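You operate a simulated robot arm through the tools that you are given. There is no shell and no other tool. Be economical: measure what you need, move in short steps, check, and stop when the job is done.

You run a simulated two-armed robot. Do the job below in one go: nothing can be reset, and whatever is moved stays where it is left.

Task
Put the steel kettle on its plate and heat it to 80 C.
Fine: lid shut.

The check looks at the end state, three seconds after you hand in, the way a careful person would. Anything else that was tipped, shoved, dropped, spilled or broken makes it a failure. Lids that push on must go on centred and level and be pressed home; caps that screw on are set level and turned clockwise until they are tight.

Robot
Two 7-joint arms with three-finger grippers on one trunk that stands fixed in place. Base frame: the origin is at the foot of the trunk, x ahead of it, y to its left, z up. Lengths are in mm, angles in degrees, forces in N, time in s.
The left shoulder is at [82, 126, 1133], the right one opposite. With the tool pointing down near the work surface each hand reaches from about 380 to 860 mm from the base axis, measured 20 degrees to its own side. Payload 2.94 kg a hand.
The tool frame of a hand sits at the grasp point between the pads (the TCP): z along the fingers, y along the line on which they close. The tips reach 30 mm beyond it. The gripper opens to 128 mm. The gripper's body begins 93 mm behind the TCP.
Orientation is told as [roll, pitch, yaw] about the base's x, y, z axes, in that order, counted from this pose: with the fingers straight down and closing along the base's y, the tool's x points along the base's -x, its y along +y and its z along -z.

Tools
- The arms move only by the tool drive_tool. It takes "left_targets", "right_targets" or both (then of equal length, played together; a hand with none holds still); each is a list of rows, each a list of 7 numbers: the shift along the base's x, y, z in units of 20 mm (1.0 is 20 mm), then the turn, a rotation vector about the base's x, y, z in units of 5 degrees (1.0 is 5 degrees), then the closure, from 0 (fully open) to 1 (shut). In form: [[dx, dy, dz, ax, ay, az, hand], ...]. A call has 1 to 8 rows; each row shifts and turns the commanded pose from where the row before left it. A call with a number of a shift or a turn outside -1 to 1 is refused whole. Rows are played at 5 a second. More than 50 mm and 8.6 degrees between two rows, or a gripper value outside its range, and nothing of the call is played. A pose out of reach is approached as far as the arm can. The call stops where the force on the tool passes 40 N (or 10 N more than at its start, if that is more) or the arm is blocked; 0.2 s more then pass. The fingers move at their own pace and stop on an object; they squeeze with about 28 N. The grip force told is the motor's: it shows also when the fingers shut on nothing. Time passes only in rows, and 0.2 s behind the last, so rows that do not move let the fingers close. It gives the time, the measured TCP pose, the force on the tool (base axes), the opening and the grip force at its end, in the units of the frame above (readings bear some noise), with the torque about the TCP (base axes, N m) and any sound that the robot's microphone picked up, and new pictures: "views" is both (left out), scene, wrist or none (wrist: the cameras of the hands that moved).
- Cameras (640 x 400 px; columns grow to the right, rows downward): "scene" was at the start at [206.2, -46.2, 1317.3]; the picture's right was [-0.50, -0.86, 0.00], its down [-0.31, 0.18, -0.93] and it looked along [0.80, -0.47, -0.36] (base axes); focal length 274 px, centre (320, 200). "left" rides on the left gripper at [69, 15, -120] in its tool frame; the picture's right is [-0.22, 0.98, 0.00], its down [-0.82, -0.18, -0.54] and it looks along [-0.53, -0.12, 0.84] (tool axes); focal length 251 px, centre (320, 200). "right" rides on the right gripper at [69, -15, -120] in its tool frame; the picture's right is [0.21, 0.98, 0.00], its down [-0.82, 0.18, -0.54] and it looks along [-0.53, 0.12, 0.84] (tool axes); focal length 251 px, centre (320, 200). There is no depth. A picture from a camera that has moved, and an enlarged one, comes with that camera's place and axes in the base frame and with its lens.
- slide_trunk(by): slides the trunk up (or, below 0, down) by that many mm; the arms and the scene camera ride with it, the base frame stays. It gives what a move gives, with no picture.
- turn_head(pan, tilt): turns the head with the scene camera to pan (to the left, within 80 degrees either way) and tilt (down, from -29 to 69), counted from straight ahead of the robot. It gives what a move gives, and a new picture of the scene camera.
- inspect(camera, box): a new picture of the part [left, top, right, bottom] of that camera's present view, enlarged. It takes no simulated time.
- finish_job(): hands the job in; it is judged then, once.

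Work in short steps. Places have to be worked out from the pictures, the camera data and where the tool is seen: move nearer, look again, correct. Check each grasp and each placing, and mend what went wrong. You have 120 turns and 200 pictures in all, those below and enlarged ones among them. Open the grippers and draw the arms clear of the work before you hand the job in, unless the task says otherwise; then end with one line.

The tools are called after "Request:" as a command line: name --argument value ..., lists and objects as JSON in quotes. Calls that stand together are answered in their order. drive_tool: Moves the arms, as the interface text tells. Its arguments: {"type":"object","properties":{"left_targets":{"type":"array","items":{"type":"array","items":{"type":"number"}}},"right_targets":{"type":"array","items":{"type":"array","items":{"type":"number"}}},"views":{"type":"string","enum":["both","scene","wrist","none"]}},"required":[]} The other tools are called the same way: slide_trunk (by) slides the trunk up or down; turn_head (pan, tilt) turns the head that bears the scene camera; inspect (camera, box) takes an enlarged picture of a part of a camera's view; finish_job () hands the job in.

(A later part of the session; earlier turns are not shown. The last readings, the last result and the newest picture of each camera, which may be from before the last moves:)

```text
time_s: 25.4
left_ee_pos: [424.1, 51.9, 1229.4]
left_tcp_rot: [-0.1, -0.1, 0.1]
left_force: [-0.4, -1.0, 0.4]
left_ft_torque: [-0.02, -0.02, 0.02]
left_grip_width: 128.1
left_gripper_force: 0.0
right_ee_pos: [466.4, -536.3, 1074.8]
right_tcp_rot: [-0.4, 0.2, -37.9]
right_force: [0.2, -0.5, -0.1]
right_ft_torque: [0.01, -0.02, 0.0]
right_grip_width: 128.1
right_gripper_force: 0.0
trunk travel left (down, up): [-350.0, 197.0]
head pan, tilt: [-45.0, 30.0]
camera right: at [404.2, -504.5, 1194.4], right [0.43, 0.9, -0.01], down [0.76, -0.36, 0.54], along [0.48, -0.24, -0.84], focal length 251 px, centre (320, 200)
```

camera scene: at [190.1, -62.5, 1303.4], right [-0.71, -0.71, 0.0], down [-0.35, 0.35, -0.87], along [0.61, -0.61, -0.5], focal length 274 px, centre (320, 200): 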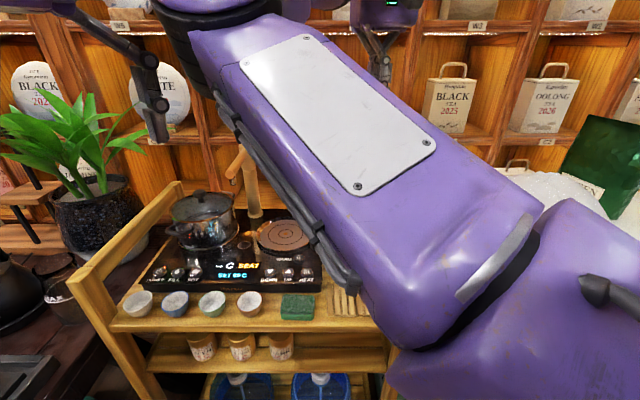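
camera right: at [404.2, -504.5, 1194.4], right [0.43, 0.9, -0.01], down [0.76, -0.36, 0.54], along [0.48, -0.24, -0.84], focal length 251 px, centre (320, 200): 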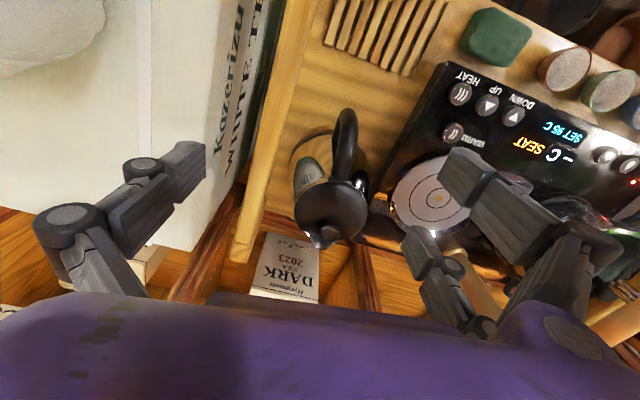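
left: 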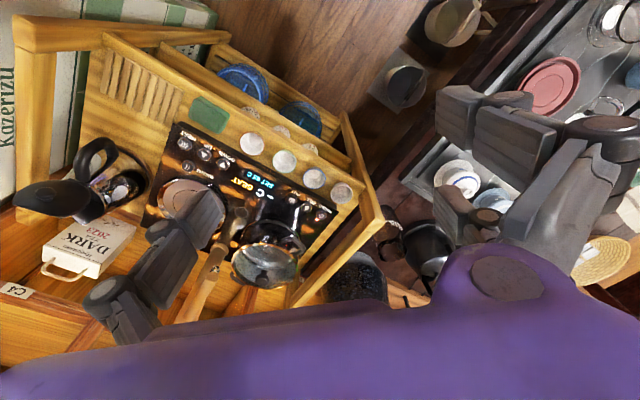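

Request:
inspect --camera "right" --box '[270, 90, 390, 260]'

Request:
inspect --camera "scene" --box '[300, 150, 400, 270]'

```text
2.35 times, centred on (330, 175) of right
camera zoom: at [404.2, -504.5, 1194.4], right [0.43, 0.9, -0.01], down [0.76, -0.36, 0.54], along [0.48, -0.24, -0.84], focal length 592 px, centre (296, 259)
```

zoom: 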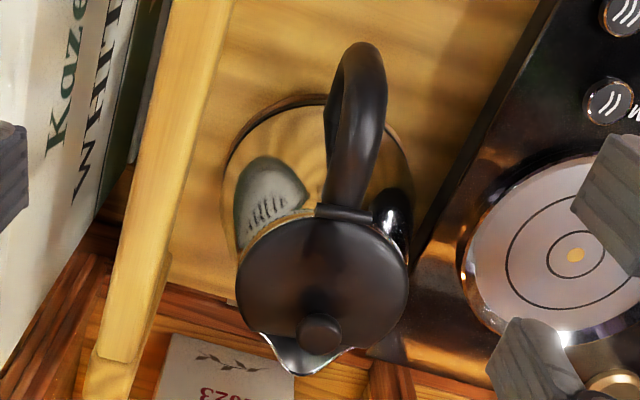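

```text
3.33 times, centred on (350, 210) of scene
camera zoom: at [189.7, -63.0, 1303.5], right [-0.71, -0.71, 0.0], down [-0.35, 0.35, -0.87], along [0.61, -0.61, -0.5], focal length 913 px, centre (220, 167)
```

zoom: 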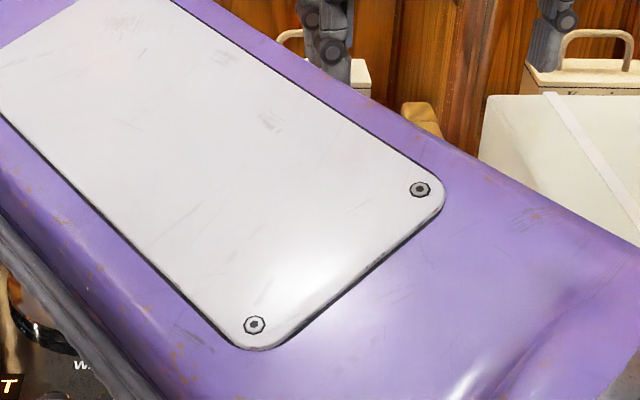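

The lid is closed flat on the kettle. A handle grip would put over 1 N·m of twist on the pads, so I'll grip the tapered body from above instead, closing along y to stay clear of handle, spout and rail. First I'll hover over the axis, estimated at (571, -569).

Request:
drive_tool --right_targets '[[0.656, -0.206, 0, 0, 0, 0.95, 0], [0.656, -0.206, 0, 0, 0, 0.95, 0], [0.656, -0.206, 0, 0, 0, 0.95, 0], [0.656, -0.206, 0, 0, 0, 0.95, 0], [0.656, -0.206, 0, 0, 0, 0.95, 0], [0.656, -0.206, 0, 0, 0, 0.95, 0], [0.656, -0.206, 0, 0, 0, 0.95, 0], [0.656, -0.206, 0, 0, 0, 0.95, 0]]' --views "both"

Request:
inspect --camera "right" --box '[120, 60, 520, 310]'

```text
time_s: 27.2
left_ee_pos: [424.4, 50.8, 1229.4]
left_tcp_rot: [0.0, 0.0, 0.1]
left_force: [-0.3, -0.2, 1.0]
left_ft_torque: [0.03, 0.0, 0.01]
left_grip_width: 127.9
left_gripper_force: 0.0
right_ee_pos: [574.2, -568.8, 1074.6]
right_tcp_rot: [-0.4, 0.2, 0.1]
right_force: [1.2, 0.6, 0.1]
right_ft_torque: [-0.02, 0.03, 0.0]
right_grip_width: 128.1
right_gripper_force: 0.1
trunk travel left (down, up): [-350.0, 197.0]
head pan, tilt: [-45.0, 30.0]
camera scene: at [190.0, -63.5, 1303.4], right [-0.71, -0.71, 0.0], down [-0.35, 0.35, -0.87], along [0.61, -0.61, -0.5], focal length 274 px, centre (320, 200)
camera right: at [505.5, -583.5, 1194.0], right [-0.22, 0.98, -0.01], down [0.82, 0.19, 0.54], along [0.52, 0.11, -0.84], focal length 251 px, centre (320, 200)
```

scene: 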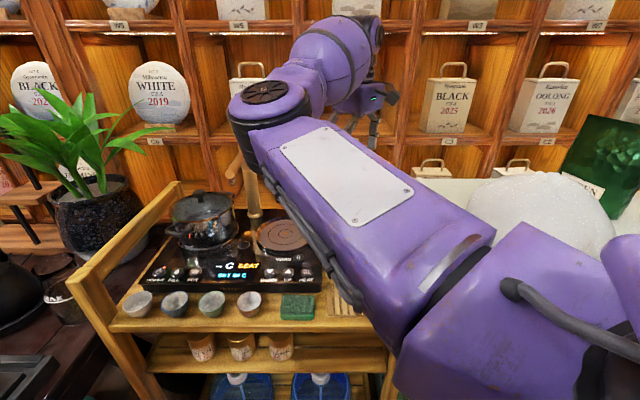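
right: 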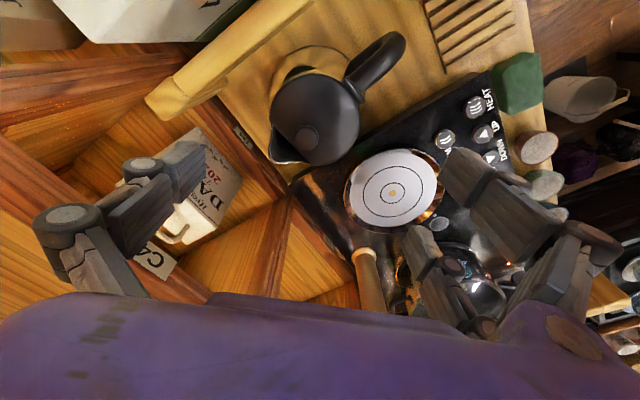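

```text
1.60 times, centred on (320, 185) of right
camera zoom: at [505.5, -583.5, 1194.0], right [-0.22, 0.98, -0.01], down [0.82, 0.19, 0.54], along [0.52, 0.11, -0.84], focal length 402 px, centre (320, 224)
```

zoom: 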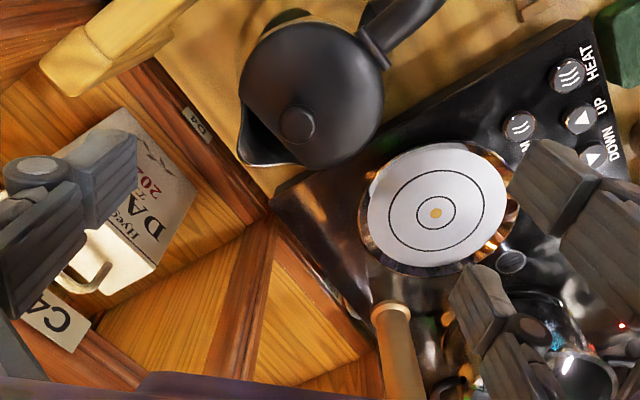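

From this near-vertical view the lid centre is at about (570, -576). I'll correct the position, yaw +10° for rail clearance, narrow the opening to about 120, and descend part way.

Request:
drive_tool --right_targets '[[-0.1, -0.15, 0, 0, 0, 1, 0.06], [-0.1, -0.15, 0, 0.08, 0, 1, 0.06], [0, 0, -1, 0, 0, 0, 0.06], [0, 0, -1, 0, 0, 0, 0.06], [0, 0, -1, 0, 0, 0, 0.06], [0, 0, -1, 0, 0, 0, 0.06]]' --views "wrist"

Request:
inspect --camera "right" --box '[80, 20, 560, 320]'

```text
time_s: 28.6
left_ee_pos: [424.3, 53.2, 1229.9]
left_tcp_rot: [0.0, 0.0, 0.2]
left_force: [0.2, 0.4, 0.4]
left_ft_torque: [0.02, 0.0, 0.01]
left_grip_width: 128.2
left_gripper_force: 0.1
right_ee_pos: [569.4, -574.7, 994.0]
right_tcp_rot: [0.1, 0.0, 10.0]
right_force: [0.0, -0.4, 0.2]
right_ft_torque: [0.0, -0.03, -0.01]
right_grip_width: 120.1
right_gripper_force: 0.0
trunk travel left (down, up): [-350.0, 197.0]
head pan, tilt: [-45.0, 30.0]
camera right: at [504.6, -602.5, 1114.2], right [-0.38, 0.92, 0.0], down [0.78, 0.32, 0.54], along [0.5, 0.21, -0.84], focal length 251 px, centre (320, 200)
```

right: 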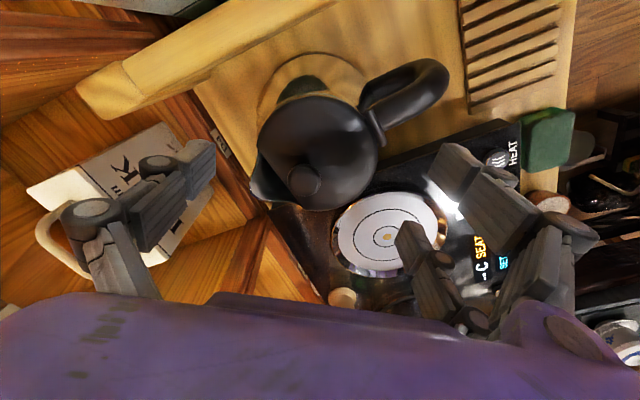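

```text
1.33 times, centred on (320, 170) of right
camera zoom: at [504.6, -602.5, 1114.2], right [-0.38, 0.92, 0.0], down [0.78, 0.32, 0.54], along [0.5, 0.21, -0.84], focal length 335 px, centre (320, 240)
```

zoom: 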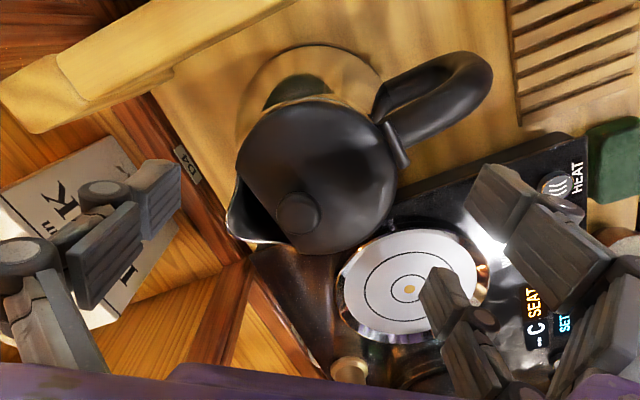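

The lid centre (571, -575.5) matches the TCP, and both fingers are clear. I'll descend to TCP z≈894.

Request:
drive_tool --right_targets '[[0.05, -0.03, -1, 0, 0, 0, 0.06], [0, 0, -1, 0, 0, 0, 0.06], [0, 0, -1, 0, 0, 0, 0.06], [0, 0, -1, 0, 0, 0, 0.06], [0, 0, -1, 0, 0, 0, 0.06]]' --views "wrist"

```text
time_s: 29.8
left_ee_pos: [424.5, 51.2, 1229.2]
left_tcp_rot: [-0.1, -0.1, 0.1]
left_force: [-0.2, -0.5, 0.1]
left_ft_torque: [-0.02, 0.0, 0.0]
left_grip_width: 127.8
left_gripper_force: 0.0
right_ee_pos: [572.1, -575.8, 893.9]
right_tcp_rot: [-0.1, 0.3, 10.0]
right_force: [-0.5, 0.2, -0.3]
right_ft_torque: [-0.02, 0.02, -0.03]
right_grip_width: 120.7
right_gripper_force: 0.2
trunk travel left (down, up): [-350.0, 197.0]
head pan, tilt: [-45.0, 30.0]
camera right: at [506.6, -602.6, 1013.3], right [-0.38, 0.92, 0.0], down [0.78, 0.32, 0.54], along [0.5, 0.21, -0.84], focal length 251 px, centre (320, 200)
```

right: 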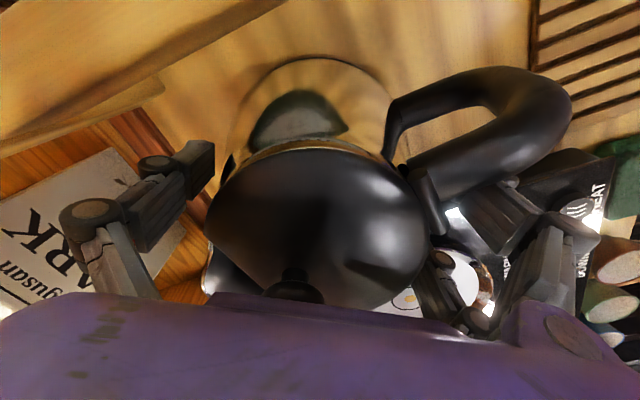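

No contact yet and the hand is well centred. I'll close on the body.

Request:
drive_tool --right_targets '[[0, 0, 0, 0, 0, 0, 0.3], [0, 0, 0, 0, 0, 0, 0.6], [0, 0, 0, 0, 0, 0, 1], [0, 0, 0, 0, 0, 0, 1]]' --views "wrist"

```text
time_s: 30.8
left_ee_pos: [423.7, 52.8, 1229.5]
left_tcp_rot: [-0.1, 0.0, 0.1]
left_force: [-0.5, 0.1, -0.6]
left_ft_torque: [-0.03, -0.02, 0.0]
left_grip_width: 127.9
left_gripper_force: 0.0
right_ee_pos: [571.0, -575.8, 895.3]
right_tcp_rot: [-0.1, 0.1, 10.0]
right_force: [3.7, -3.6, 10.6]
right_ft_torque: [-0.68, -0.4, -0.04]
right_grip_width: 112.4
right_gripper_force: 28.0
trunk travel left (down, up): [-350.0, 197.0]
head pan, tilt: [-45.0, 30.0]
camera right: at [506.2, -602.4, 1014.8], right [-0.38, 0.92, 0.0], down [0.78, 0.32, 0.54], along [0.5, 0.2, -0.84], focal length 251 px, centre (320, 200)
```

right: 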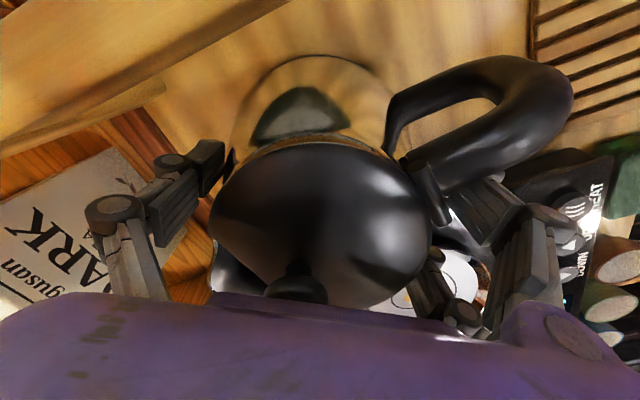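

It grips at 112 mm with 28 N. I'll do a small lift test.

Request:
drive_tool --right_targets '[[0, 0, 0.25, 0, 0, 0, 1], [0, 0, 0.25, 0, 0, 0, 1], [0, 0, 0.25, 0, 0, 0, 1], [0, 0, 0.25, 0, 0, 0, 1], [0, 0, 0, 0, 0, 0, 1]]' --views "wrist"

```text
time_s: 32.0
left_ee_pos: [424.8, 51.9, 1228.4]
left_tcp_rot: [0.0, 0.0, 0.1]
left_force: [-0.6, 0.0, -0.1]
left_ft_torque: [0.03, 0.04, -0.03]
left_grip_width: 128.1
left_gripper_force: 0.0
right_ee_pos: [570.5, -575.2, 914.6]
right_tcp_rot: [0.2, 0.1, 10.0]
right_force: [-0.1, -0.6, -9.2]
right_ft_torque: [-0.06, -0.08, 0.03]
right_grip_width: 109.0
right_gripper_force: 27.9
trunk travel left (down, up): [-350.0, 197.0]
head pan, tilt: [-45.0, 30.0]
camera right: at [506.5, -602.3, 1033.9], right [-0.38, 0.92, 0.0], down [0.78, 0.32, 0.54], along [0.5, 0.21, -0.84], focal length 251 px, centre (320, 200)
```

right: 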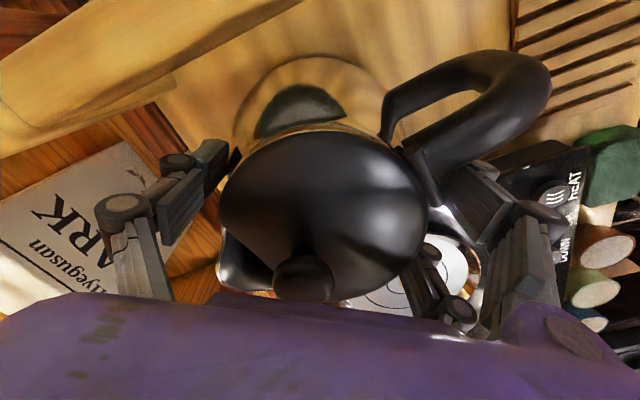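

The width fell to 109, so there was some slip up the taper, and the 9 N load suggests the kettle may partly hang. I'll wait and see whether the grip is creeping.

Request:
drive_tool --right_targets '[[0, 0, 0, 0, 0, 0, 1], [0, 0, 0, 0, 0, 0, 1], [0, 0, 0, 0, 0, 0, 1], [0, 0, 0, 0, 0, 0, 1]]' --views "none"

Request:
inspect --camera "right" --box '[200, 30, 440, 180]'

```text
time_s: 33.0
left_ee_pos: [425.7, 50.4, 1229.2]
left_tcp_rot: [0.0, 0.1, 0.1]
left_force: [0.4, 0.8, 0.4]
left_ft_torque: [0.0, 0.0, 0.02]
left_grip_width: 127.8
left_gripper_force: 0.1
right_ee_pos: [571.9, -575.4, 913.6]
right_tcp_rot: [0.1, 0.2, 10.0]
right_force: [-0.6, 0.5, -8.7]
right_ft_torque: [-0.06, -0.06, -0.03]
right_grip_width: 108.9
right_gripper_force: 28.2
trunk travel left (down, up): [-350.0, 197.0]
head pan, tilt: [-45.0, 30.0]
```

```text
2.67 times, centred on (320, 105) of right
camera zoom: at [506.5, -602.2, 1034.0], right [-0.38, 0.92, 0.0], down [0.78, 0.32, 0.54], along [0.5, 0.21, -0.84], focal length 670 px, centre (320, 453)
```

zoom: 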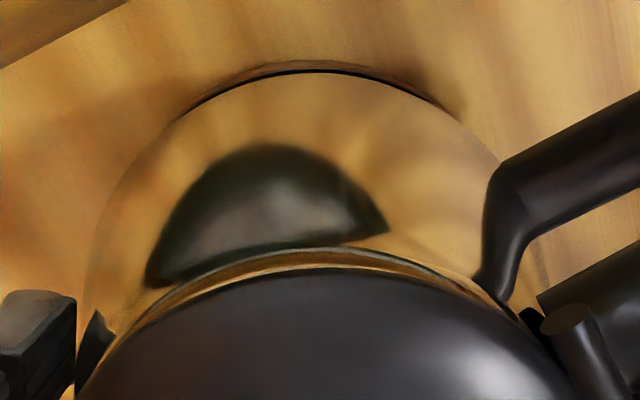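

The grip is holding steady at 108.9. I'll lift another 20 mm slowly to see if it keeps slipping.

Request:
drive_tool --right_targets '[[0, 0, 0.25, 0, 0, 0, 1], [0, 0, 0.25, 0, 0, 0, 1], [0, 0, 0.25, 0, 0, 0, 1], [0, 0, 0.25, 0, 0, 0, 1], [0, 0, 0, 0, 0, 0, 1]]' --views "wrist"

```text
time_s: 34.2
left_ee_pos: [424.0, 51.0, 1228.4]
left_tcp_rot: [0.0, 0.0, 0.1]
left_force: [-0.7, -0.7, 0.3]
left_ft_torque: [-0.01, 0.0, 0.0]
left_grip_width: 128.1
left_gripper_force: 0.0
right_ee_pos: [572.0, -575.0, 935.1]
right_tcp_rot: [0.0, 0.2, 9.9]
right_force: [-0.5, 0.3, -9.5]
right_ft_torque: [-0.11, -0.05, -0.03]
right_grip_width: 107.8
right_gripper_force: 28.2
trunk travel left (down, up): [-350.0, 197.0]
head pan, tilt: [-45.0, 30.0]
camera right: at [506.9, -603.0, 1054.1], right [-0.38, 0.92, 0.0], down [0.78, 0.32, 0.54], along [0.5, 0.21, -0.84], focal length 251 px, centre (320, 200)
```

right: 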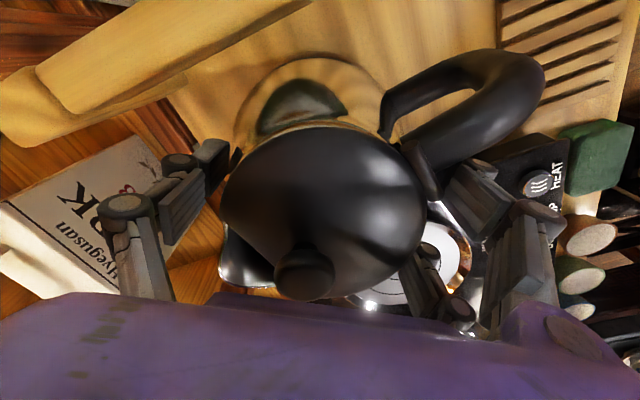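

The kettle is lifted (9.5 N, about 0.95 kg), with minor slipping per step. I'll keep going in gentler steps, raising it in place first.

Request:
drive_tool --right_targets '[[0, 0, 0.15, 0, 0, 0, 1], [0, 0, 0.15, 0, 0, 0, 1], [0, 0, 0.15, 0, 0, 0, 1], [0, 0, 0.15, 0, 0, 0, 1], [0, 0, 0.15, 0, 0, 0, 1], [0, 0, 0.15, 0, 0, 0, 1], [0, 0, 0.15, 0, 0, 0, 1], [0, 0, 0.15, 0, 0, 0, 1]]' --views "none"

Request:
drive_tool --right_targets '[[0, 0, 0.15, 0, 0, 0, 1], [0, 0, 0.15, 0, 0, 0, 1], [0, 0, 0.15, 0, 0, 0, 1], [0, 0, 0.15, 0, 0, 0, 1], [0, 0, 0.15, 0, 0, 0, 1], [0, 0, 0.15, 0, 0, 0, 1], [0, 0, 0.15, 0, 0, 0, 1], [0, 0, 0.15, 0, 0, 0, 1]]' --views "both"

```text
time_s: 36.0
left_ee_pos: [424.8, 51.7, 1228.4]
left_tcp_rot: [-0.1, 0.0, 0.1]
left_force: [-0.9, 0.9, 0.3]
left_ft_torque: [-0.04, 0.01, 0.01]
left_grip_width: 128.1
left_gripper_force: 0.0
right_ee_pos: [570.5, -575.1, 958.8]
right_tcp_rot: [0.1, 0.2, 10.0]
right_force: [-0.3, 0.5, -9.3]
right_ft_torque: [-0.09, -0.04, 0.03]
right_grip_width: 107.8
right_gripper_force: 28.3
trunk travel left (down, up): [-350.0, 197.0]
head pan, tilt: [-45.0, 30.0]
```

```text
time_s: 37.8
left_ee_pos: [425.0, 51.7, 1228.9]
left_tcp_rot: [0.0, 0.0, 0.0]
left_force: [-0.7, 0.2, -0.5]
left_ft_torque: [0.06, 0.04, 0.01]
left_grip_width: 128.0
left_gripper_force: 0.1
right_ee_pos: [570.9, -575.5, 983.0]
right_tcp_rot: [0.1, 0.2, 10.0]
right_force: [0.0, 0.3, -9.1]
right_ft_torque: [-0.1, -0.05, 0.0]
right_grip_width: 107.3
right_gripper_force: 27.6
trunk travel left (down, up): [-350.0, 197.0]
head pan, tilt: [-45.0, 30.0]
camera scene: at [190.6, -64.0, 1303.3], right [-0.71, -0.71, 0.0], down [-0.35, 0.35, -0.87], along [0.61, -0.61, -0.5], focal length 274 px, centre (320, 200)
camera right: at [506.3, -602.3, 1101.7], right [-0.38, 0.92, 0.0], down [0.78, 0.32, 0.54], along [0.5, 0.21, -0.84], focal length 251 px, centre (320, 200)
```

scene: 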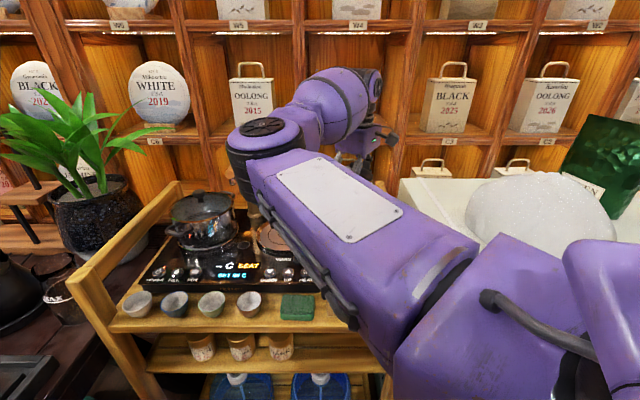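
right: 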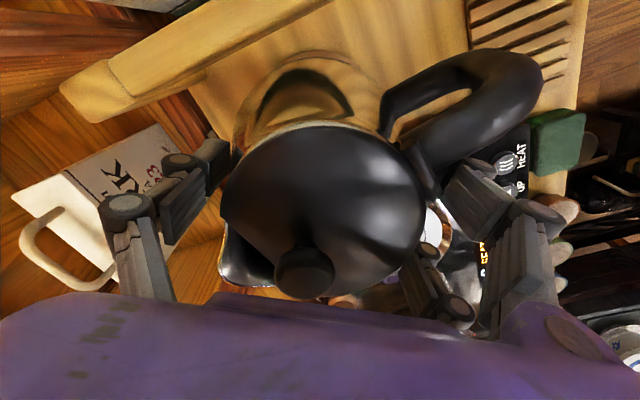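

The grip is stable now, with the kettle base at about z 870 and the plate at about (680, -428, 851). I'll carry it across in small steps, also easing the left hand further away from the right elbow.

Request:
drive_tool --left_targets '[[-0.5, 0.7, 0, 0, 0, 0, 0], [-0.5, 0.7, 0, 0, 0, 0, 0], [-0.5, 0.7, 0, 0, 0, 0, 0], [-0.5, 0.7, 0, 0, 0, 0, 0], [0, 0.7, 0, 0, 0, 0, 0], [0, 0.7, 0, 0, 0, 0, 0], [0, 0.7, 0, 0, 0, 0, 0], [0, 0.7, 0, 0, 0, 0, 0]]' --right_targets '[[0, 0, 0.15, 0, 0, 0, 1], [0, 0, 0.15, 0, 0, 0, 1], [0, 0, 0.15, 0, 0, 0, 1], [0.1, 0.14, 0.1, 0, 0, 0, 1], [0.2, 0.28, 0, 0, 0, 0, 1], [0.34, 0.46, 0, 0, 0, 0, 1], [0.34, 0.46, 0, 0, 0, 0, 1], [0.34, 0.46, 0, 0, 0, 0, 1]]' --views "none"

Request:
drive_tool --right_targets '[[0.34, 0.46, 0, 0, 0, 0, 1], [0.34, 0.46, 0, 0, 0, 0, 1], [0.34, 0.46, 0, 0, 0, 0, 1], [0.34, 0.46, 0, 0, 0, 0, 1], [0.34, 0.46, 0, 0, 0, 0, 1], [0.3, 0.4, 0, 0, 0, 0, 1]]' --views "both"

```text
time_s: 39.6
left_ee_pos: [384.7, 163.4, 1229.0]
left_tcp_rot: [-0.1, 0.0, 0.2]
left_force: [-0.4, 0.3, -0.7]
left_ft_torque: [-0.04, -0.02, 0.02]
left_grip_width: 128.1
left_gripper_force: 0.0
right_ee_pos: [598.0, -537.6, 993.2]
right_tcp_rot: [0.0, 0.2, 10.0]
right_force: [0.0, -0.3, -9.7]
right_ft_torque: [-0.08, -0.06, 0.0]
right_grip_width: 107.0
right_gripper_force: 28.0
trunk travel left (down, up): [-350.0, 197.0]
head pan, tilt: [-45.0, 30.0]
```

```text
time_s: 41.0
left_ee_pos: [385.3, 163.4, 1228.6]
left_tcp_rot: [0.0, 0.0, 0.1]
left_force: [0.2, 0.3, 0.0]
left_ft_torque: [0.0, -0.03, -0.02]
left_grip_width: 128.0
left_gripper_force: 0.0
right_ee_pos: [638.3, -485.4, 993.8]
right_tcp_rot: [0.1, 0.3, 10.0]
right_force: [-0.1, -0.1, -9.6]
right_ft_torque: [-0.11, -0.04, 0.0]
right_grip_width: 106.4
right_gripper_force: 28.0
trunk travel left (down, up): [-350.0, 197.0]
head pan, tilt: [-45.0, 30.0]
camera scene: at [190.9, -63.6, 1303.2], right [-0.71, -0.71, 0.0], down [-0.35, 0.35, -0.87], along [0.61, -0.61, -0.5], focal length 274 px, centre (320, 200)
camera right: at [573.4, -511.8, 1113.2], right [-0.38, 0.92, 0.0], down [0.78, 0.32, 0.54], along [0.5, 0.21, -0.84], focal length 251 px, centre (320, 200)
```

scene: 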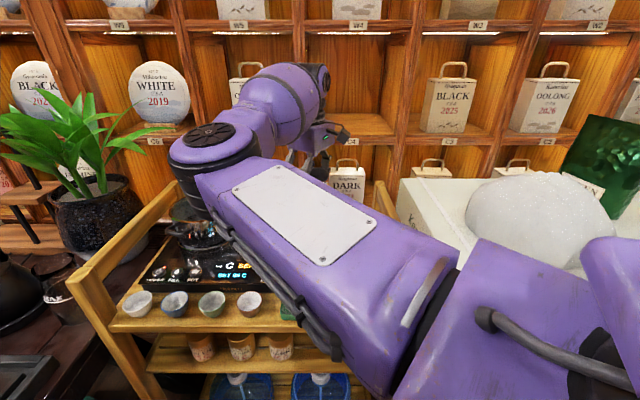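
right: 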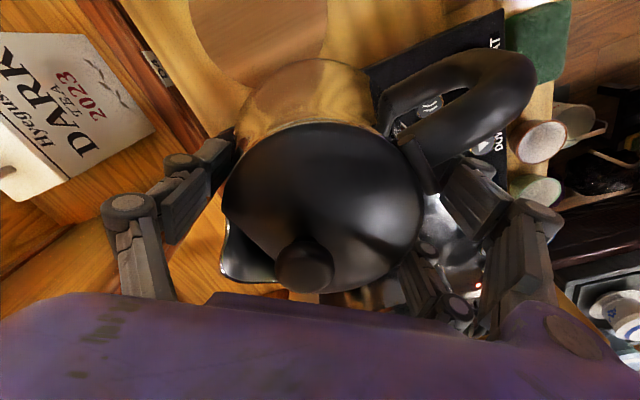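

It's holding (slight slip, 106.4). I'll continue to over the plate.

Request:
drive_tool --right_targets '[[0.3, 0.4, 0, 0, 0, 0, 1], [0.35, 0.48, 0, 0, 0, 0, 1], [0.35, 0.48, 0, 0, 0, 0, 1], [0.35, 0.48, 0, 0, 0, 0, 1], [0.35, 0.48, 0, 0, 0, 0, 1], [0.25, 0.33, 0, 0, 0, 0, 1], [0.15, 0.2, 0, 0, 0, 0, 1]]' --views "wrist"

Request:
inspect --camera "right" --box '[160, 0, 560, 250]'

```text
time_s: 42.6
left_ee_pos: [384.6, 163.0, 1228.4]
left_tcp_rot: [0.0, 0.1, 0.1]
left_force: [0.5, -0.4, 0.2]
left_ft_torque: [0.01, 0.01, 0.0]
left_grip_width: 128.1
left_gripper_force: 0.1
right_ee_pos: [679.9, -429.2, 993.6]
right_tcp_rot: [0.1, 0.2, 10.0]
right_force: [0.0, 0.4, -9.9]
right_ft_torque: [-0.07, -0.05, -0.02]
right_grip_width: 106.2
right_gripper_force: 28.1
trunk travel left (down, up): [-350.0, 197.0]
head pan, tilt: [-45.0, 30.0]
camera right: at [615.6, -455.9, 1113.2], right [-0.38, 0.92, 0.0], down [0.78, 0.32, 0.54], along [0.5, 0.21, -0.84], focal length 251 px, centre (320, 200)
```

right: 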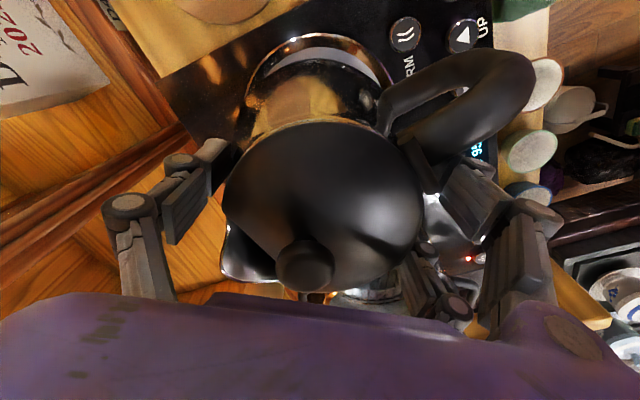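

```text
1.60 times, centred on (360, 125) of right
camera zoom: at [615.6, -455.9, 1113.2], right [-0.38, 0.92, 0.0], down [0.78, 0.32, 0.54], along [0.5, 0.21, -0.84], focal length 402 px, centre (256, 320)
```

zoom: 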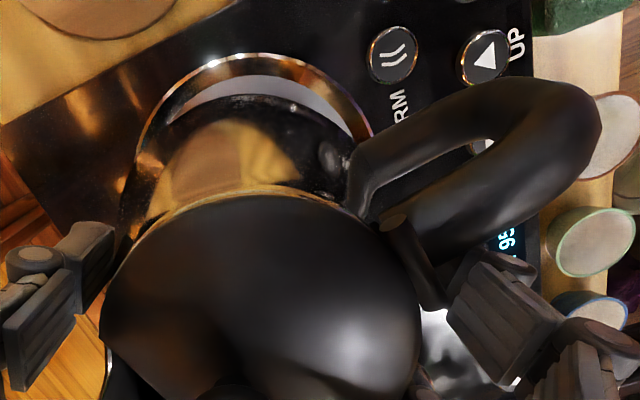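

The kettle is laterally centred over the plate. I'll lower slowly until the load comes off the hand.

Request:
drive_tool --right_targets '[[0, 0, -0.15, 0, 0, 0, 1], [0, 0, -0.15, 0, 0, 0, 1], [0, 0, -0.15, 0, 0, 0, 1], [0, 0, -0.15, 0, 0, 0, 1], [0, 0, -0.15, 0, 0, 0, 1]]' --views "none"

Request:
inspect --camera "right" --box '[160, 0, 560, 250]'

```text
time_s: 43.8
left_ee_pos: [385.3, 163.4, 1227.4]
left_tcp_rot: [-0.1, 0.0, 0.0]
left_force: [-0.3, 0.0, -0.4]
left_ft_torque: [0.01, -0.02, -0.01]
left_grip_width: 127.9
left_gripper_force: 0.0
right_ee_pos: [680.3, -427.0, 978.4]
right_tcp_rot: [0.0, 0.3, 10.0]
right_force: [0.3, 0.0, -10.5]
right_ft_torque: [-0.08, -0.02, 0.0]
right_grip_width: 106.4
right_gripper_force: 28.0
trunk travel left (down, up): [-350.0, 197.0]
head pan, tilt: [-45.0, 30.0]
```

```text
1.60 times, centred on (360, 125) of right
camera zoom: at [615.5, -454.7, 1097.5], right [-0.38, 0.92, 0.0], down [0.78, 0.32, 0.54], along [0.5, 0.21, -0.84], focal length 402 px, centre (256, 320)
```

zoom: 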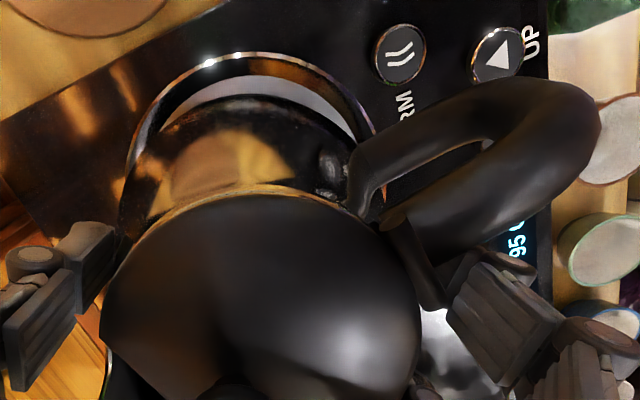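

Request:
drive_tool --right_targets '[[0, 0, -0.12, 0, 0, 0, 1], [0, 0, -0.12, 0, 0, 0, 1], [0, 0, -0.12, 0, 0, 0, 1], [0, 0, -0.12, 0, 0, 0, 1]]' --views "none"

```text
time_s: 44.8
left_ee_pos: [384.4, 162.9, 1228.7]
left_tcp_rot: [0.0, 0.0, 0.1]
left_force: [-0.3, -0.3, -0.9]
left_ft_torque: [0.02, 0.01, 0.05]
left_grip_width: 128.1
left_gripper_force: 0.1
right_ee_pos: [678.7, -427.4, 968.9]
right_tcp_rot: [0.2, 0.2, 10.0]
right_force: [-0.3, -0.1, -9.4]
right_ft_torque: [-0.11, -0.03, 0.0]
right_grip_width: 106.1
right_gripper_force: 28.3
trunk travel left (down, up): [-350.0, 197.0]
head pan, tilt: [-45.0, 30.0]
```

Request:
drive_tool --right_targets '[[0, 0, -0.12, 0, 0, 0, 1], [0, 0, -0.12, 0, 0, 0, 1], [0, 0, -0.12, 0, 0, 0, 1]]' --views "none"

Request:
inspect --camera "right" --box '[160, 0, 560, 250]'

```text
time_s: 45.6
left_ee_pos: [385.0, 164.1, 1229.3]
left_tcp_rot: [-0.1, 0.0, 0.1]
left_force: [0.6, -0.3, -0.7]
left_ft_torque: [-0.01, 0.01, 0.03]
left_grip_width: 128.0
left_gripper_force: 0.0
right_ee_pos: [679.8, -427.4, 961.1]
right_tcp_rot: [0.1, 0.2, 9.9]
right_force: [-0.3, -0.2, -8.5]
right_ft_torque: [-0.08, -0.07, 0.02]
right_grip_width: 106.0
right_gripper_force: 28.0
trunk travel left (down, up): [-350.0, 197.0]
head pan, tilt: [-45.0, 30.0]
```

```text
1.60 times, centred on (360, 125) of right
camera zoom: at [615.2, -454.9, 1080.8], right [-0.38, 0.92, 0.0], down [0.78, 0.32, 0.54], along [0.5, 0.21, -0.84], focal length 402 px, centre (256, 320)
```

zoom: 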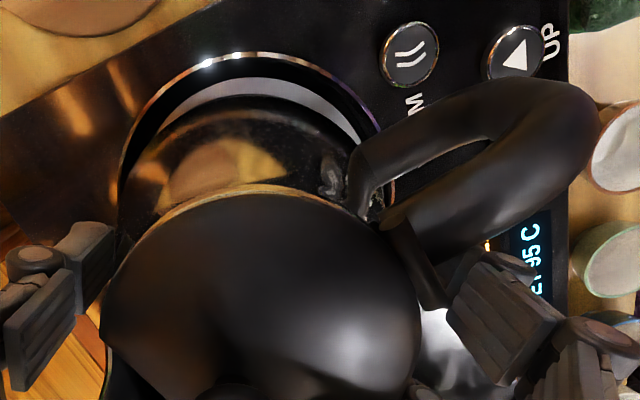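

Request:
drive_tool --right_targets '[[0, 0, -0.12, 0, 0, 0, 1], [0, 0, -0.12, 0, 0, 0, 1], [0, 0, -0.12, 0, 0, 0, 1]]' --views "none"

```text
time_s: 46.4
left_ee_pos: [385.3, 162.4, 1228.4]
left_tcp_rot: [-0.1, 0.0, 0.1]
left_force: [-0.1, -0.1, -0.2]
left_ft_torque: [-0.01, 0.01, 0.01]
left_grip_width: 128.1
left_gripper_force: 0.0
right_ee_pos: [679.9, -428.2, 955.0]
right_tcp_rot: [0.1, 0.2, 10.0]
right_force: [0.1, -0.9, -9.6]
right_ft_torque: [-0.06, -0.09, 0.01]
right_grip_width: 105.9
right_gripper_force: 28.2
trunk travel left (down, up): [-350.0, 197.0]
head pan, tilt: [-45.0, 30.0]
```

Request:
drive_tool --right_targets '[[0, 0, -0.12, 0, 0, 0, 1], [0, 0, -0.12, 0, 0, 0, 1], [0, 0, -0.12, 0, 0, 0, 1]]' --views "none"

Request:
inspect --camera "right" --box '[160, 0, 560, 250]'

```text
time_s: 47.2
left_ee_pos: [383.8, 165.0, 1229.1]
left_tcp_rot: [-0.2, -0.1, 0.2]
left_force: [-0.6, -0.2, -0.4]
left_ft_torque: [-0.01, -0.05, 0.01]
left_grip_width: 128.1
left_gripper_force: 0.0
right_ee_pos: [679.4, -426.5, 950.8]
right_tcp_rot: [0.0, -0.1, 10.0]
right_force: [6.0, -0.1, 9.8]
right_ft_torque: [0.12, 0.42, -0.03]
right_grip_width: 106.4
right_gripper_force: 27.4
trunk travel left (down, up): [-350.0, 197.0]
head pan, tilt: [-45.0, 30.0]
```

```text
1.60 times, centred on (360, 125) of right
camera zoom: at [614.8, -454.2, 1069.4], right [-0.38, 0.92, 0.0], down [0.78, 0.32, 0.54], along [0.5, 0.21, -0.84], focal length 402 px, centre (256, 320)
```

zoom: 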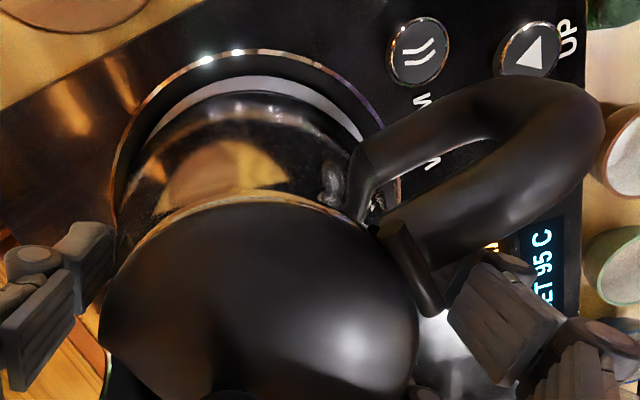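

Contact: the load has reversed to +10 N. I'll check the display for SEAT.

Request:
inspect --camera "scene" --box '[130, 200, 330, 325]'

Request:
inspect --camera "right" --box '[400, 80, 560, 220]'

```text
3.20 times, centred on (230, 262) of scene
camera zoom: at [189.8, -62.7, 1303.6], right [-0.71, -0.71, 0.0], down [-0.35, 0.35, -0.87], along [0.61, -0.61, -0.5], focal length 876 px, centre (608, 0)
```

zoom: 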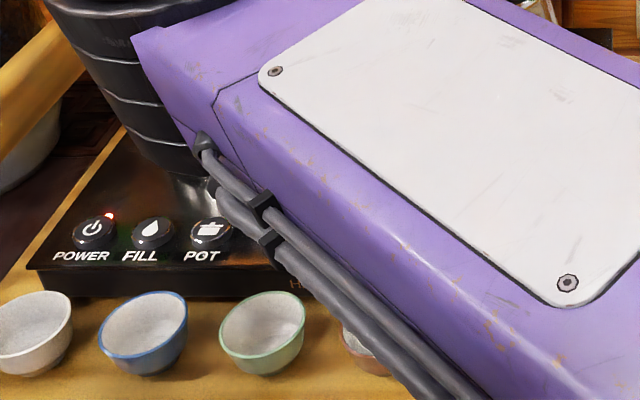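

```text
2.86 times, centred on (480, 150) of right
camera zoom: at [614.8, -454.2, 1069.4], right [-0.38, 0.92, 0.0], down [0.78, 0.32, 0.54], along [0.5, 0.21, -0.84], focal length 718 px, centre (-137, 343)
```

zoom: 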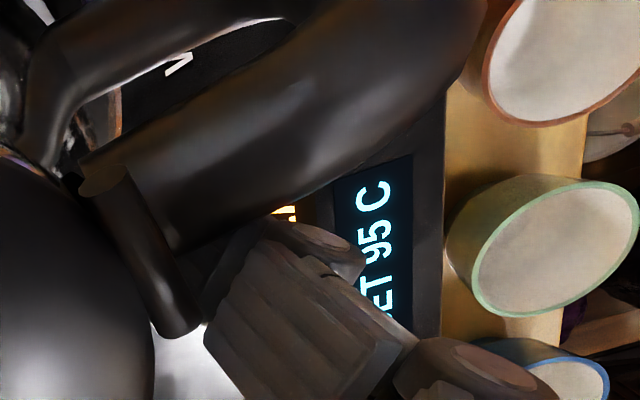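

The torque says the near edge touched first, meaning the kettle hangs slightly tilted toward the handle. It is over the plate, so I'll release gently and let it settle flat.

Request:
drive_tool --right_targets '[[0, 0, 0, 0, 0, 0, 0.14], [0, 0, 0, 0, 0, 0, 0.1], [0, 0, 0, 0, 0, 0, 0.04], [0, 0, 0, 0, 0, 0, 0.02]]' --views "wrist"

Request:
inspect --camera "right" --box '[160, 0, 560, 250]'

```text
time_s: 48.2
left_ee_pos: [384.6, 163.0, 1228.5]
left_tcp_rot: [-0.1, 0.0, 0.1]
left_force: [0.1, -0.6, -0.3]
left_ft_torque: [0.0, -0.02, 0.0]
left_grip_width: 128.3
left_gripper_force: 0.0
right_ee_pos: [678.5, -427.6, 948.6]
right_tcp_rot: [-0.1, 0.1, 10.0]
right_force: [-0.1, -0.1, 0.6]
right_ft_torque: [0.0, 0.0, 0.01]
right_grip_width: 125.2
right_gripper_force: 0.1
trunk travel left (down, up): [-350.0, 197.0]
head pan, tilt: [-45.0, 30.0]
camera right: at [614.2, -454.8, 1067.7], right [-0.38, 0.92, 0.0], down [0.78, 0.32, 0.54], along [0.5, 0.21, -0.84], focal length 251 px, centre (320, 200)
```

right: 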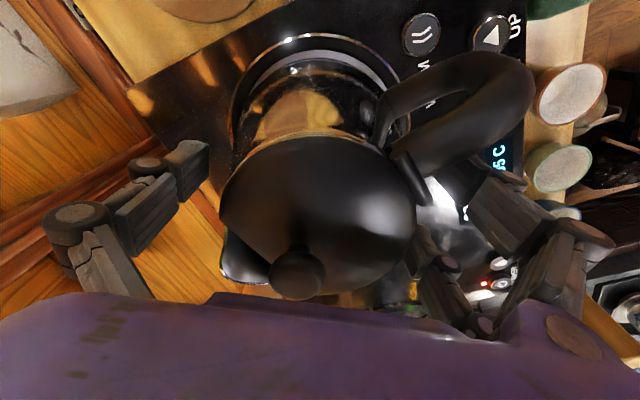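

```text
1.60 times, centred on (360, 125) of right
camera zoom: at [614.2, -454.8, 1067.7], right [-0.38, 0.92, 0.0], down [0.78, 0.32, 0.54], along [0.5, 0.21, -0.84], focal length 402 px, centre (256, 320)
```

zoom: 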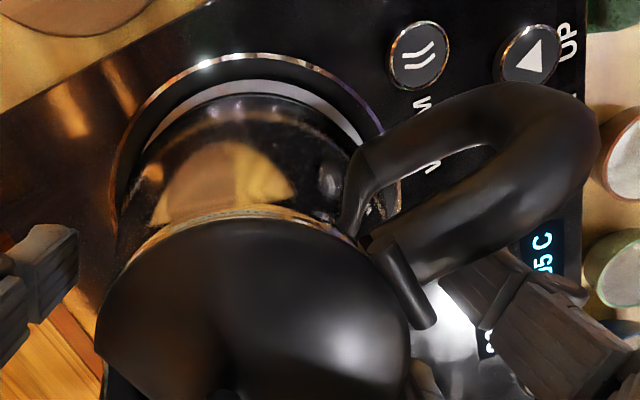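

It's released and settled, and the fingers are clear. I'll rise straight up and check seating.

Request:
drive_tool --right_targets '[[0, 0, 1, 0, 0, 0, 0], [0, 0, 1, 0, 0, 0, 0], [0, 0, 1, 0, 0, 0, 0], [0, 0, 1, 0, 0, 0, 0], [0, 0, 1, 0, 0, 0, 0], [0, 0, 1, 0, 0, 0, 0], [0, 0, 1, 0, 0, 0, 0]]' --views "none"

Request:
drive_tool --right_targets '[[-1, -0.8, 0.3, 0, 0, 0, 0], [-1, -0.8, 0.3, 0, 0, 0, 0], [-1, -0.8, 0.3, 0, 0, 0, 0], [-1, -0.8, 0.3, 0, 0, 0, 0], [-1, -0.8, 0.3, 0, 0, 0, 0], [-1, -0.8, 0.3, 0, 0, 0, 0], [-1, -0.8, 0.3, 0, 0, 0, 0], [-1, -0.8, 0.3, 0, 0, 0, 0]]' --views "both"

```text
time_s: 49.8
left_ee_pos: [383.3, 163.8, 1229.6]
left_tcp_rot: [-0.1, 0.1, 0.1]
left_force: [-0.2, 0.1, -0.1]
left_ft_torque: [0.0, -0.02, 0.03]
left_grip_width: 128.3
left_gripper_force: 0.1
right_ee_pos: [679.9, -425.1, 1089.1]
right_tcp_rot: [-0.1, 0.1, 9.9]
right_force: [-0.9, 0.2, 0.4]
right_ft_torque: [0.03, 0.02, 0.03]
right_grip_width: 127.9
right_gripper_force: 0.1
trunk travel left (down, up): [-350.0, 197.0]
head pan, tilt: [-45.0, 30.0]
```

```text
time_s: 51.6
left_ee_pos: [383.3, 163.4, 1229.5]
left_tcp_rot: [0.0, 0.0, 0.1]
left_force: [-0.3, -0.2, 0.2]
left_ft_torque: [0.01, -0.01, 0.05]
left_grip_width: 128.1
left_gripper_force: 0.1
right_ee_pos: [518.4, -556.0, 1136.7]
right_tcp_rot: [0.0, 0.1, 10.1]
right_force: [0.0, -1.2, -0.1]
right_ft_torque: [0.01, -0.05, 0.03]
right_grip_width: 128.1
right_gripper_force: 0.0
trunk travel left (down, up): [-350.0, 197.0]
head pan, tilt: [-45.0, 30.0]
camera scene: at [189.4, -63.9, 1303.5], right [-0.71, -0.71, 0.0], down [-0.35, 0.35, -0.87], along [0.61, -0.61, -0.5], focal length 274 px, centre (320, 200)
camera right: at [453.8, -583.1, 1254.7], right [-0.38, 0.92, 0.0], down [0.78, 0.32, 0.54], along [0.5, 0.21, -0.84], focal length 251 px, centre (320, 200)
```

scene: 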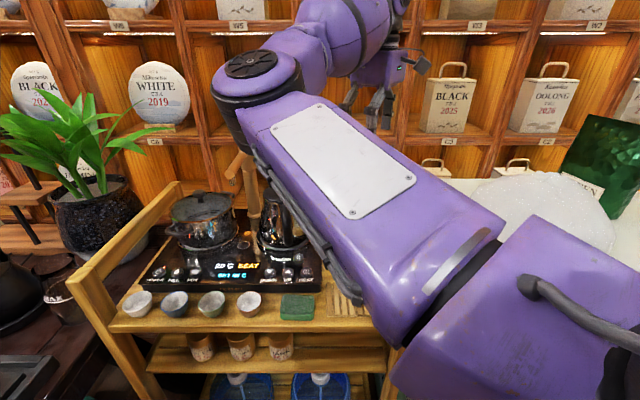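
right: 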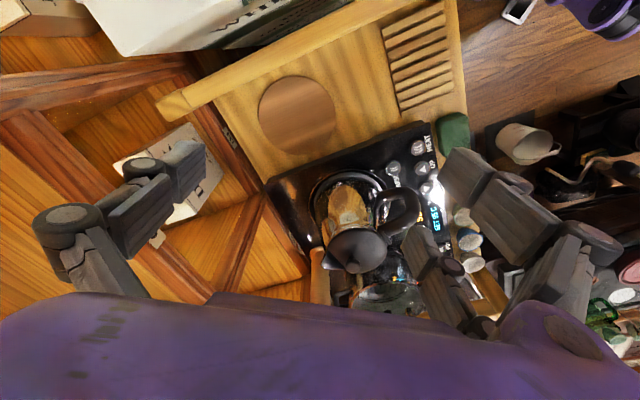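

Request:
inspect --camera "scene" --box '[140, 170, 340, 295]'

Request:
inspect --camera "right" --box '[240, 110, 480, 310]'

```text
3.20 times, centred on (240, 232) of scene
camera zoom: at [189.4, -63.9, 1303.5], right [-0.71, -0.71, 0.0], down [-0.35, 0.35, -0.87], along [0.61, -0.61, -0.5], focal length 876 px, centre (576, 96)
```

zoom: 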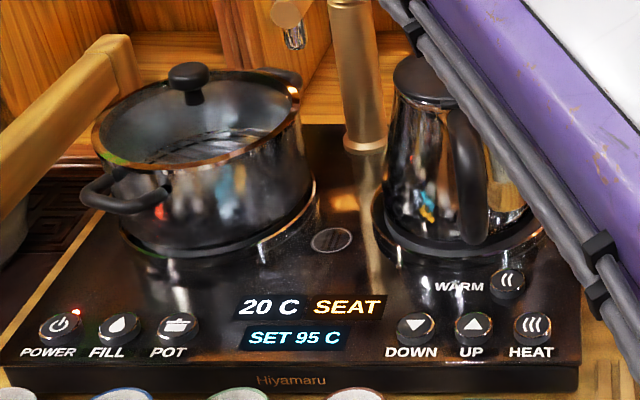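

```text
2.00 times, centred on (360, 210) of right
camera zoom: at [453.8, -583.1, 1254.7], right [-0.38, 0.92, 0.0], down [0.78, 0.32, 0.54], along [0.5, 0.21, -0.84], focal length 503 px, centre (240, 180)
```

zoom: 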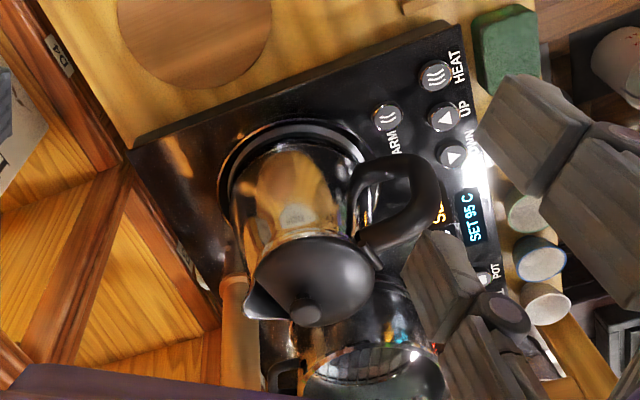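

The display now reads 20 C but SEAT remains, and pictures suggest the kettle sits about 10 mm too far in +x. I'll hover above it to measure the offset accurately.

Request:
drive_tool --right_targets '[[1, 0.8, 0, 0, 0, -0.25, 0], [1, 0.8, 0, 0, 0, -0.25, 0], [1, 0.8, 0, 0, 0, -0.25, 0], [1, 0.8, 0, 0, 0, -0.25, 0], [1, 0.8, 0, 0, 0, -0.25, 0], [1, 0.8, 0, 0, 0, -0.25, 0], [1, 0.8, 0, 0, 0, -0.25, 0], [1, 0.8, 0, 0, 0, -0.25, 0]]' --views "none"

Request:
inspect --camera "right" --box '[180, 20, 500, 220]'

```text
time_s: 53.4
left_ee_pos: [384.5, 164.1, 1228.4]
left_tcp_rot: [-0.1, 0.1, 0.1]
left_force: [-1.0, 0.3, 0.1]
left_ft_torque: [0.0, 0.01, 0.01]
left_grip_width: 128.1
left_gripper_force: 0.1
right_ee_pos: [680.0, -427.0, 1136.8]
right_tcp_rot: [0.1, 0.1, -0.1]
right_force: [-0.7, 0.2, -0.2]
right_ft_torque: [-0.02, 0.06, 0.0]
right_grip_width: 128.0
right_gripper_force: 0.0
trunk travel left (down, up): [-350.0, 197.0]
head pan, tilt: [-45.0, 30.0]
```

```text
2.00 times, centred on (340, 120) of right
camera zoom: at [611.3, -442.0, 1255.6], right [-0.21, 0.98, 0.0], down [0.82, 0.18, 0.54], along [0.53, 0.12, -0.84], focal length 503 px, centre (280, 360)
```

zoom: 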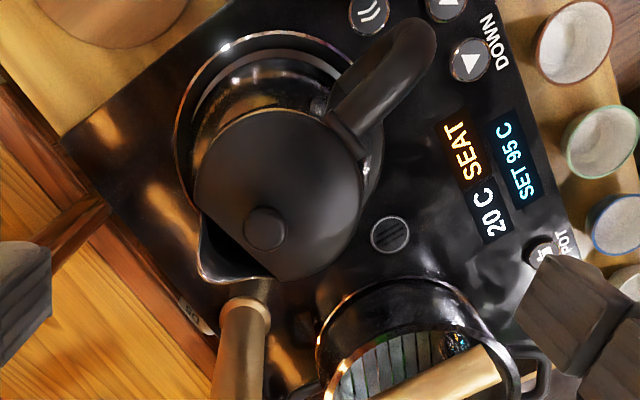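

Request:
inspect --camera "right" --box '[255, 25, 385, 115]'

Request:
turn_head --pan -32 --tilt 36

```text
4.44 times, centred on (320, 70) of right
camera zoom: at [611.3, -442.0, 1255.6], right [-0.21, 0.98, 0.0], down [0.82, 0.18, 0.54], along [0.53, 0.12, -0.84], focal length 1118 px, centre (320, 778)
```

zoom: 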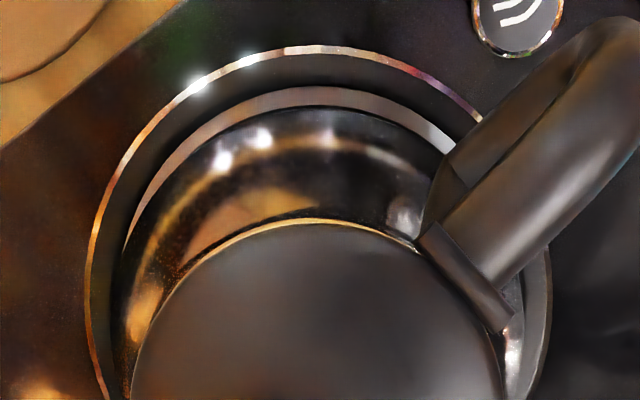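

```text
time_s: 54.1
left_ee_pos: [383.5, 162.6, 1229.9]
left_tcp_rot: [-0.1, 0.0, 0.2]
left_force: [-0.5, 0.4, -0.6]
left_ft_torque: [0.02, 0.02, -0.02]
left_grip_width: 128.1
left_gripper_force: 0.0
right_ee_pos: [680.4, -427.2, 1136.1]
right_tcp_rot: [0.0, 0.2, 0.0]
right_force: [-1.5, 0.3, 0.7]
right_ft_torque: [0.03, 0.04, -0.01]
right_grip_width: 127.9
right_gripper_force: 0.0
trunk travel left (down, up): [-350.0, 197.0]
head pan, tilt: [-32.0, 36.0]
camera scene: at [200.1, -45.7, 1294.1], right [-0.53, -0.85, 0.0], down [-0.5, 0.31, -0.81], along [0.69, -0.43, -0.59], focal length 274 px, centre (320, 200)
```

scene: 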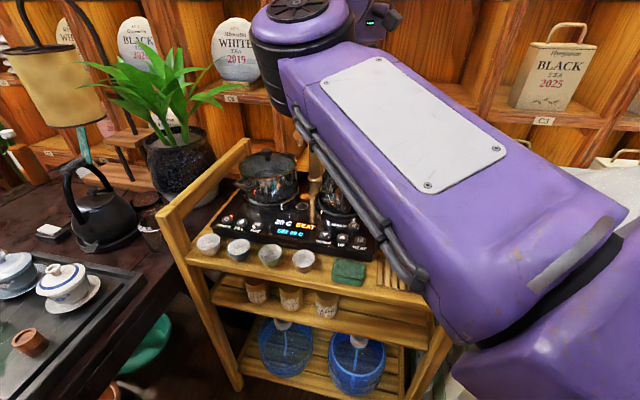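

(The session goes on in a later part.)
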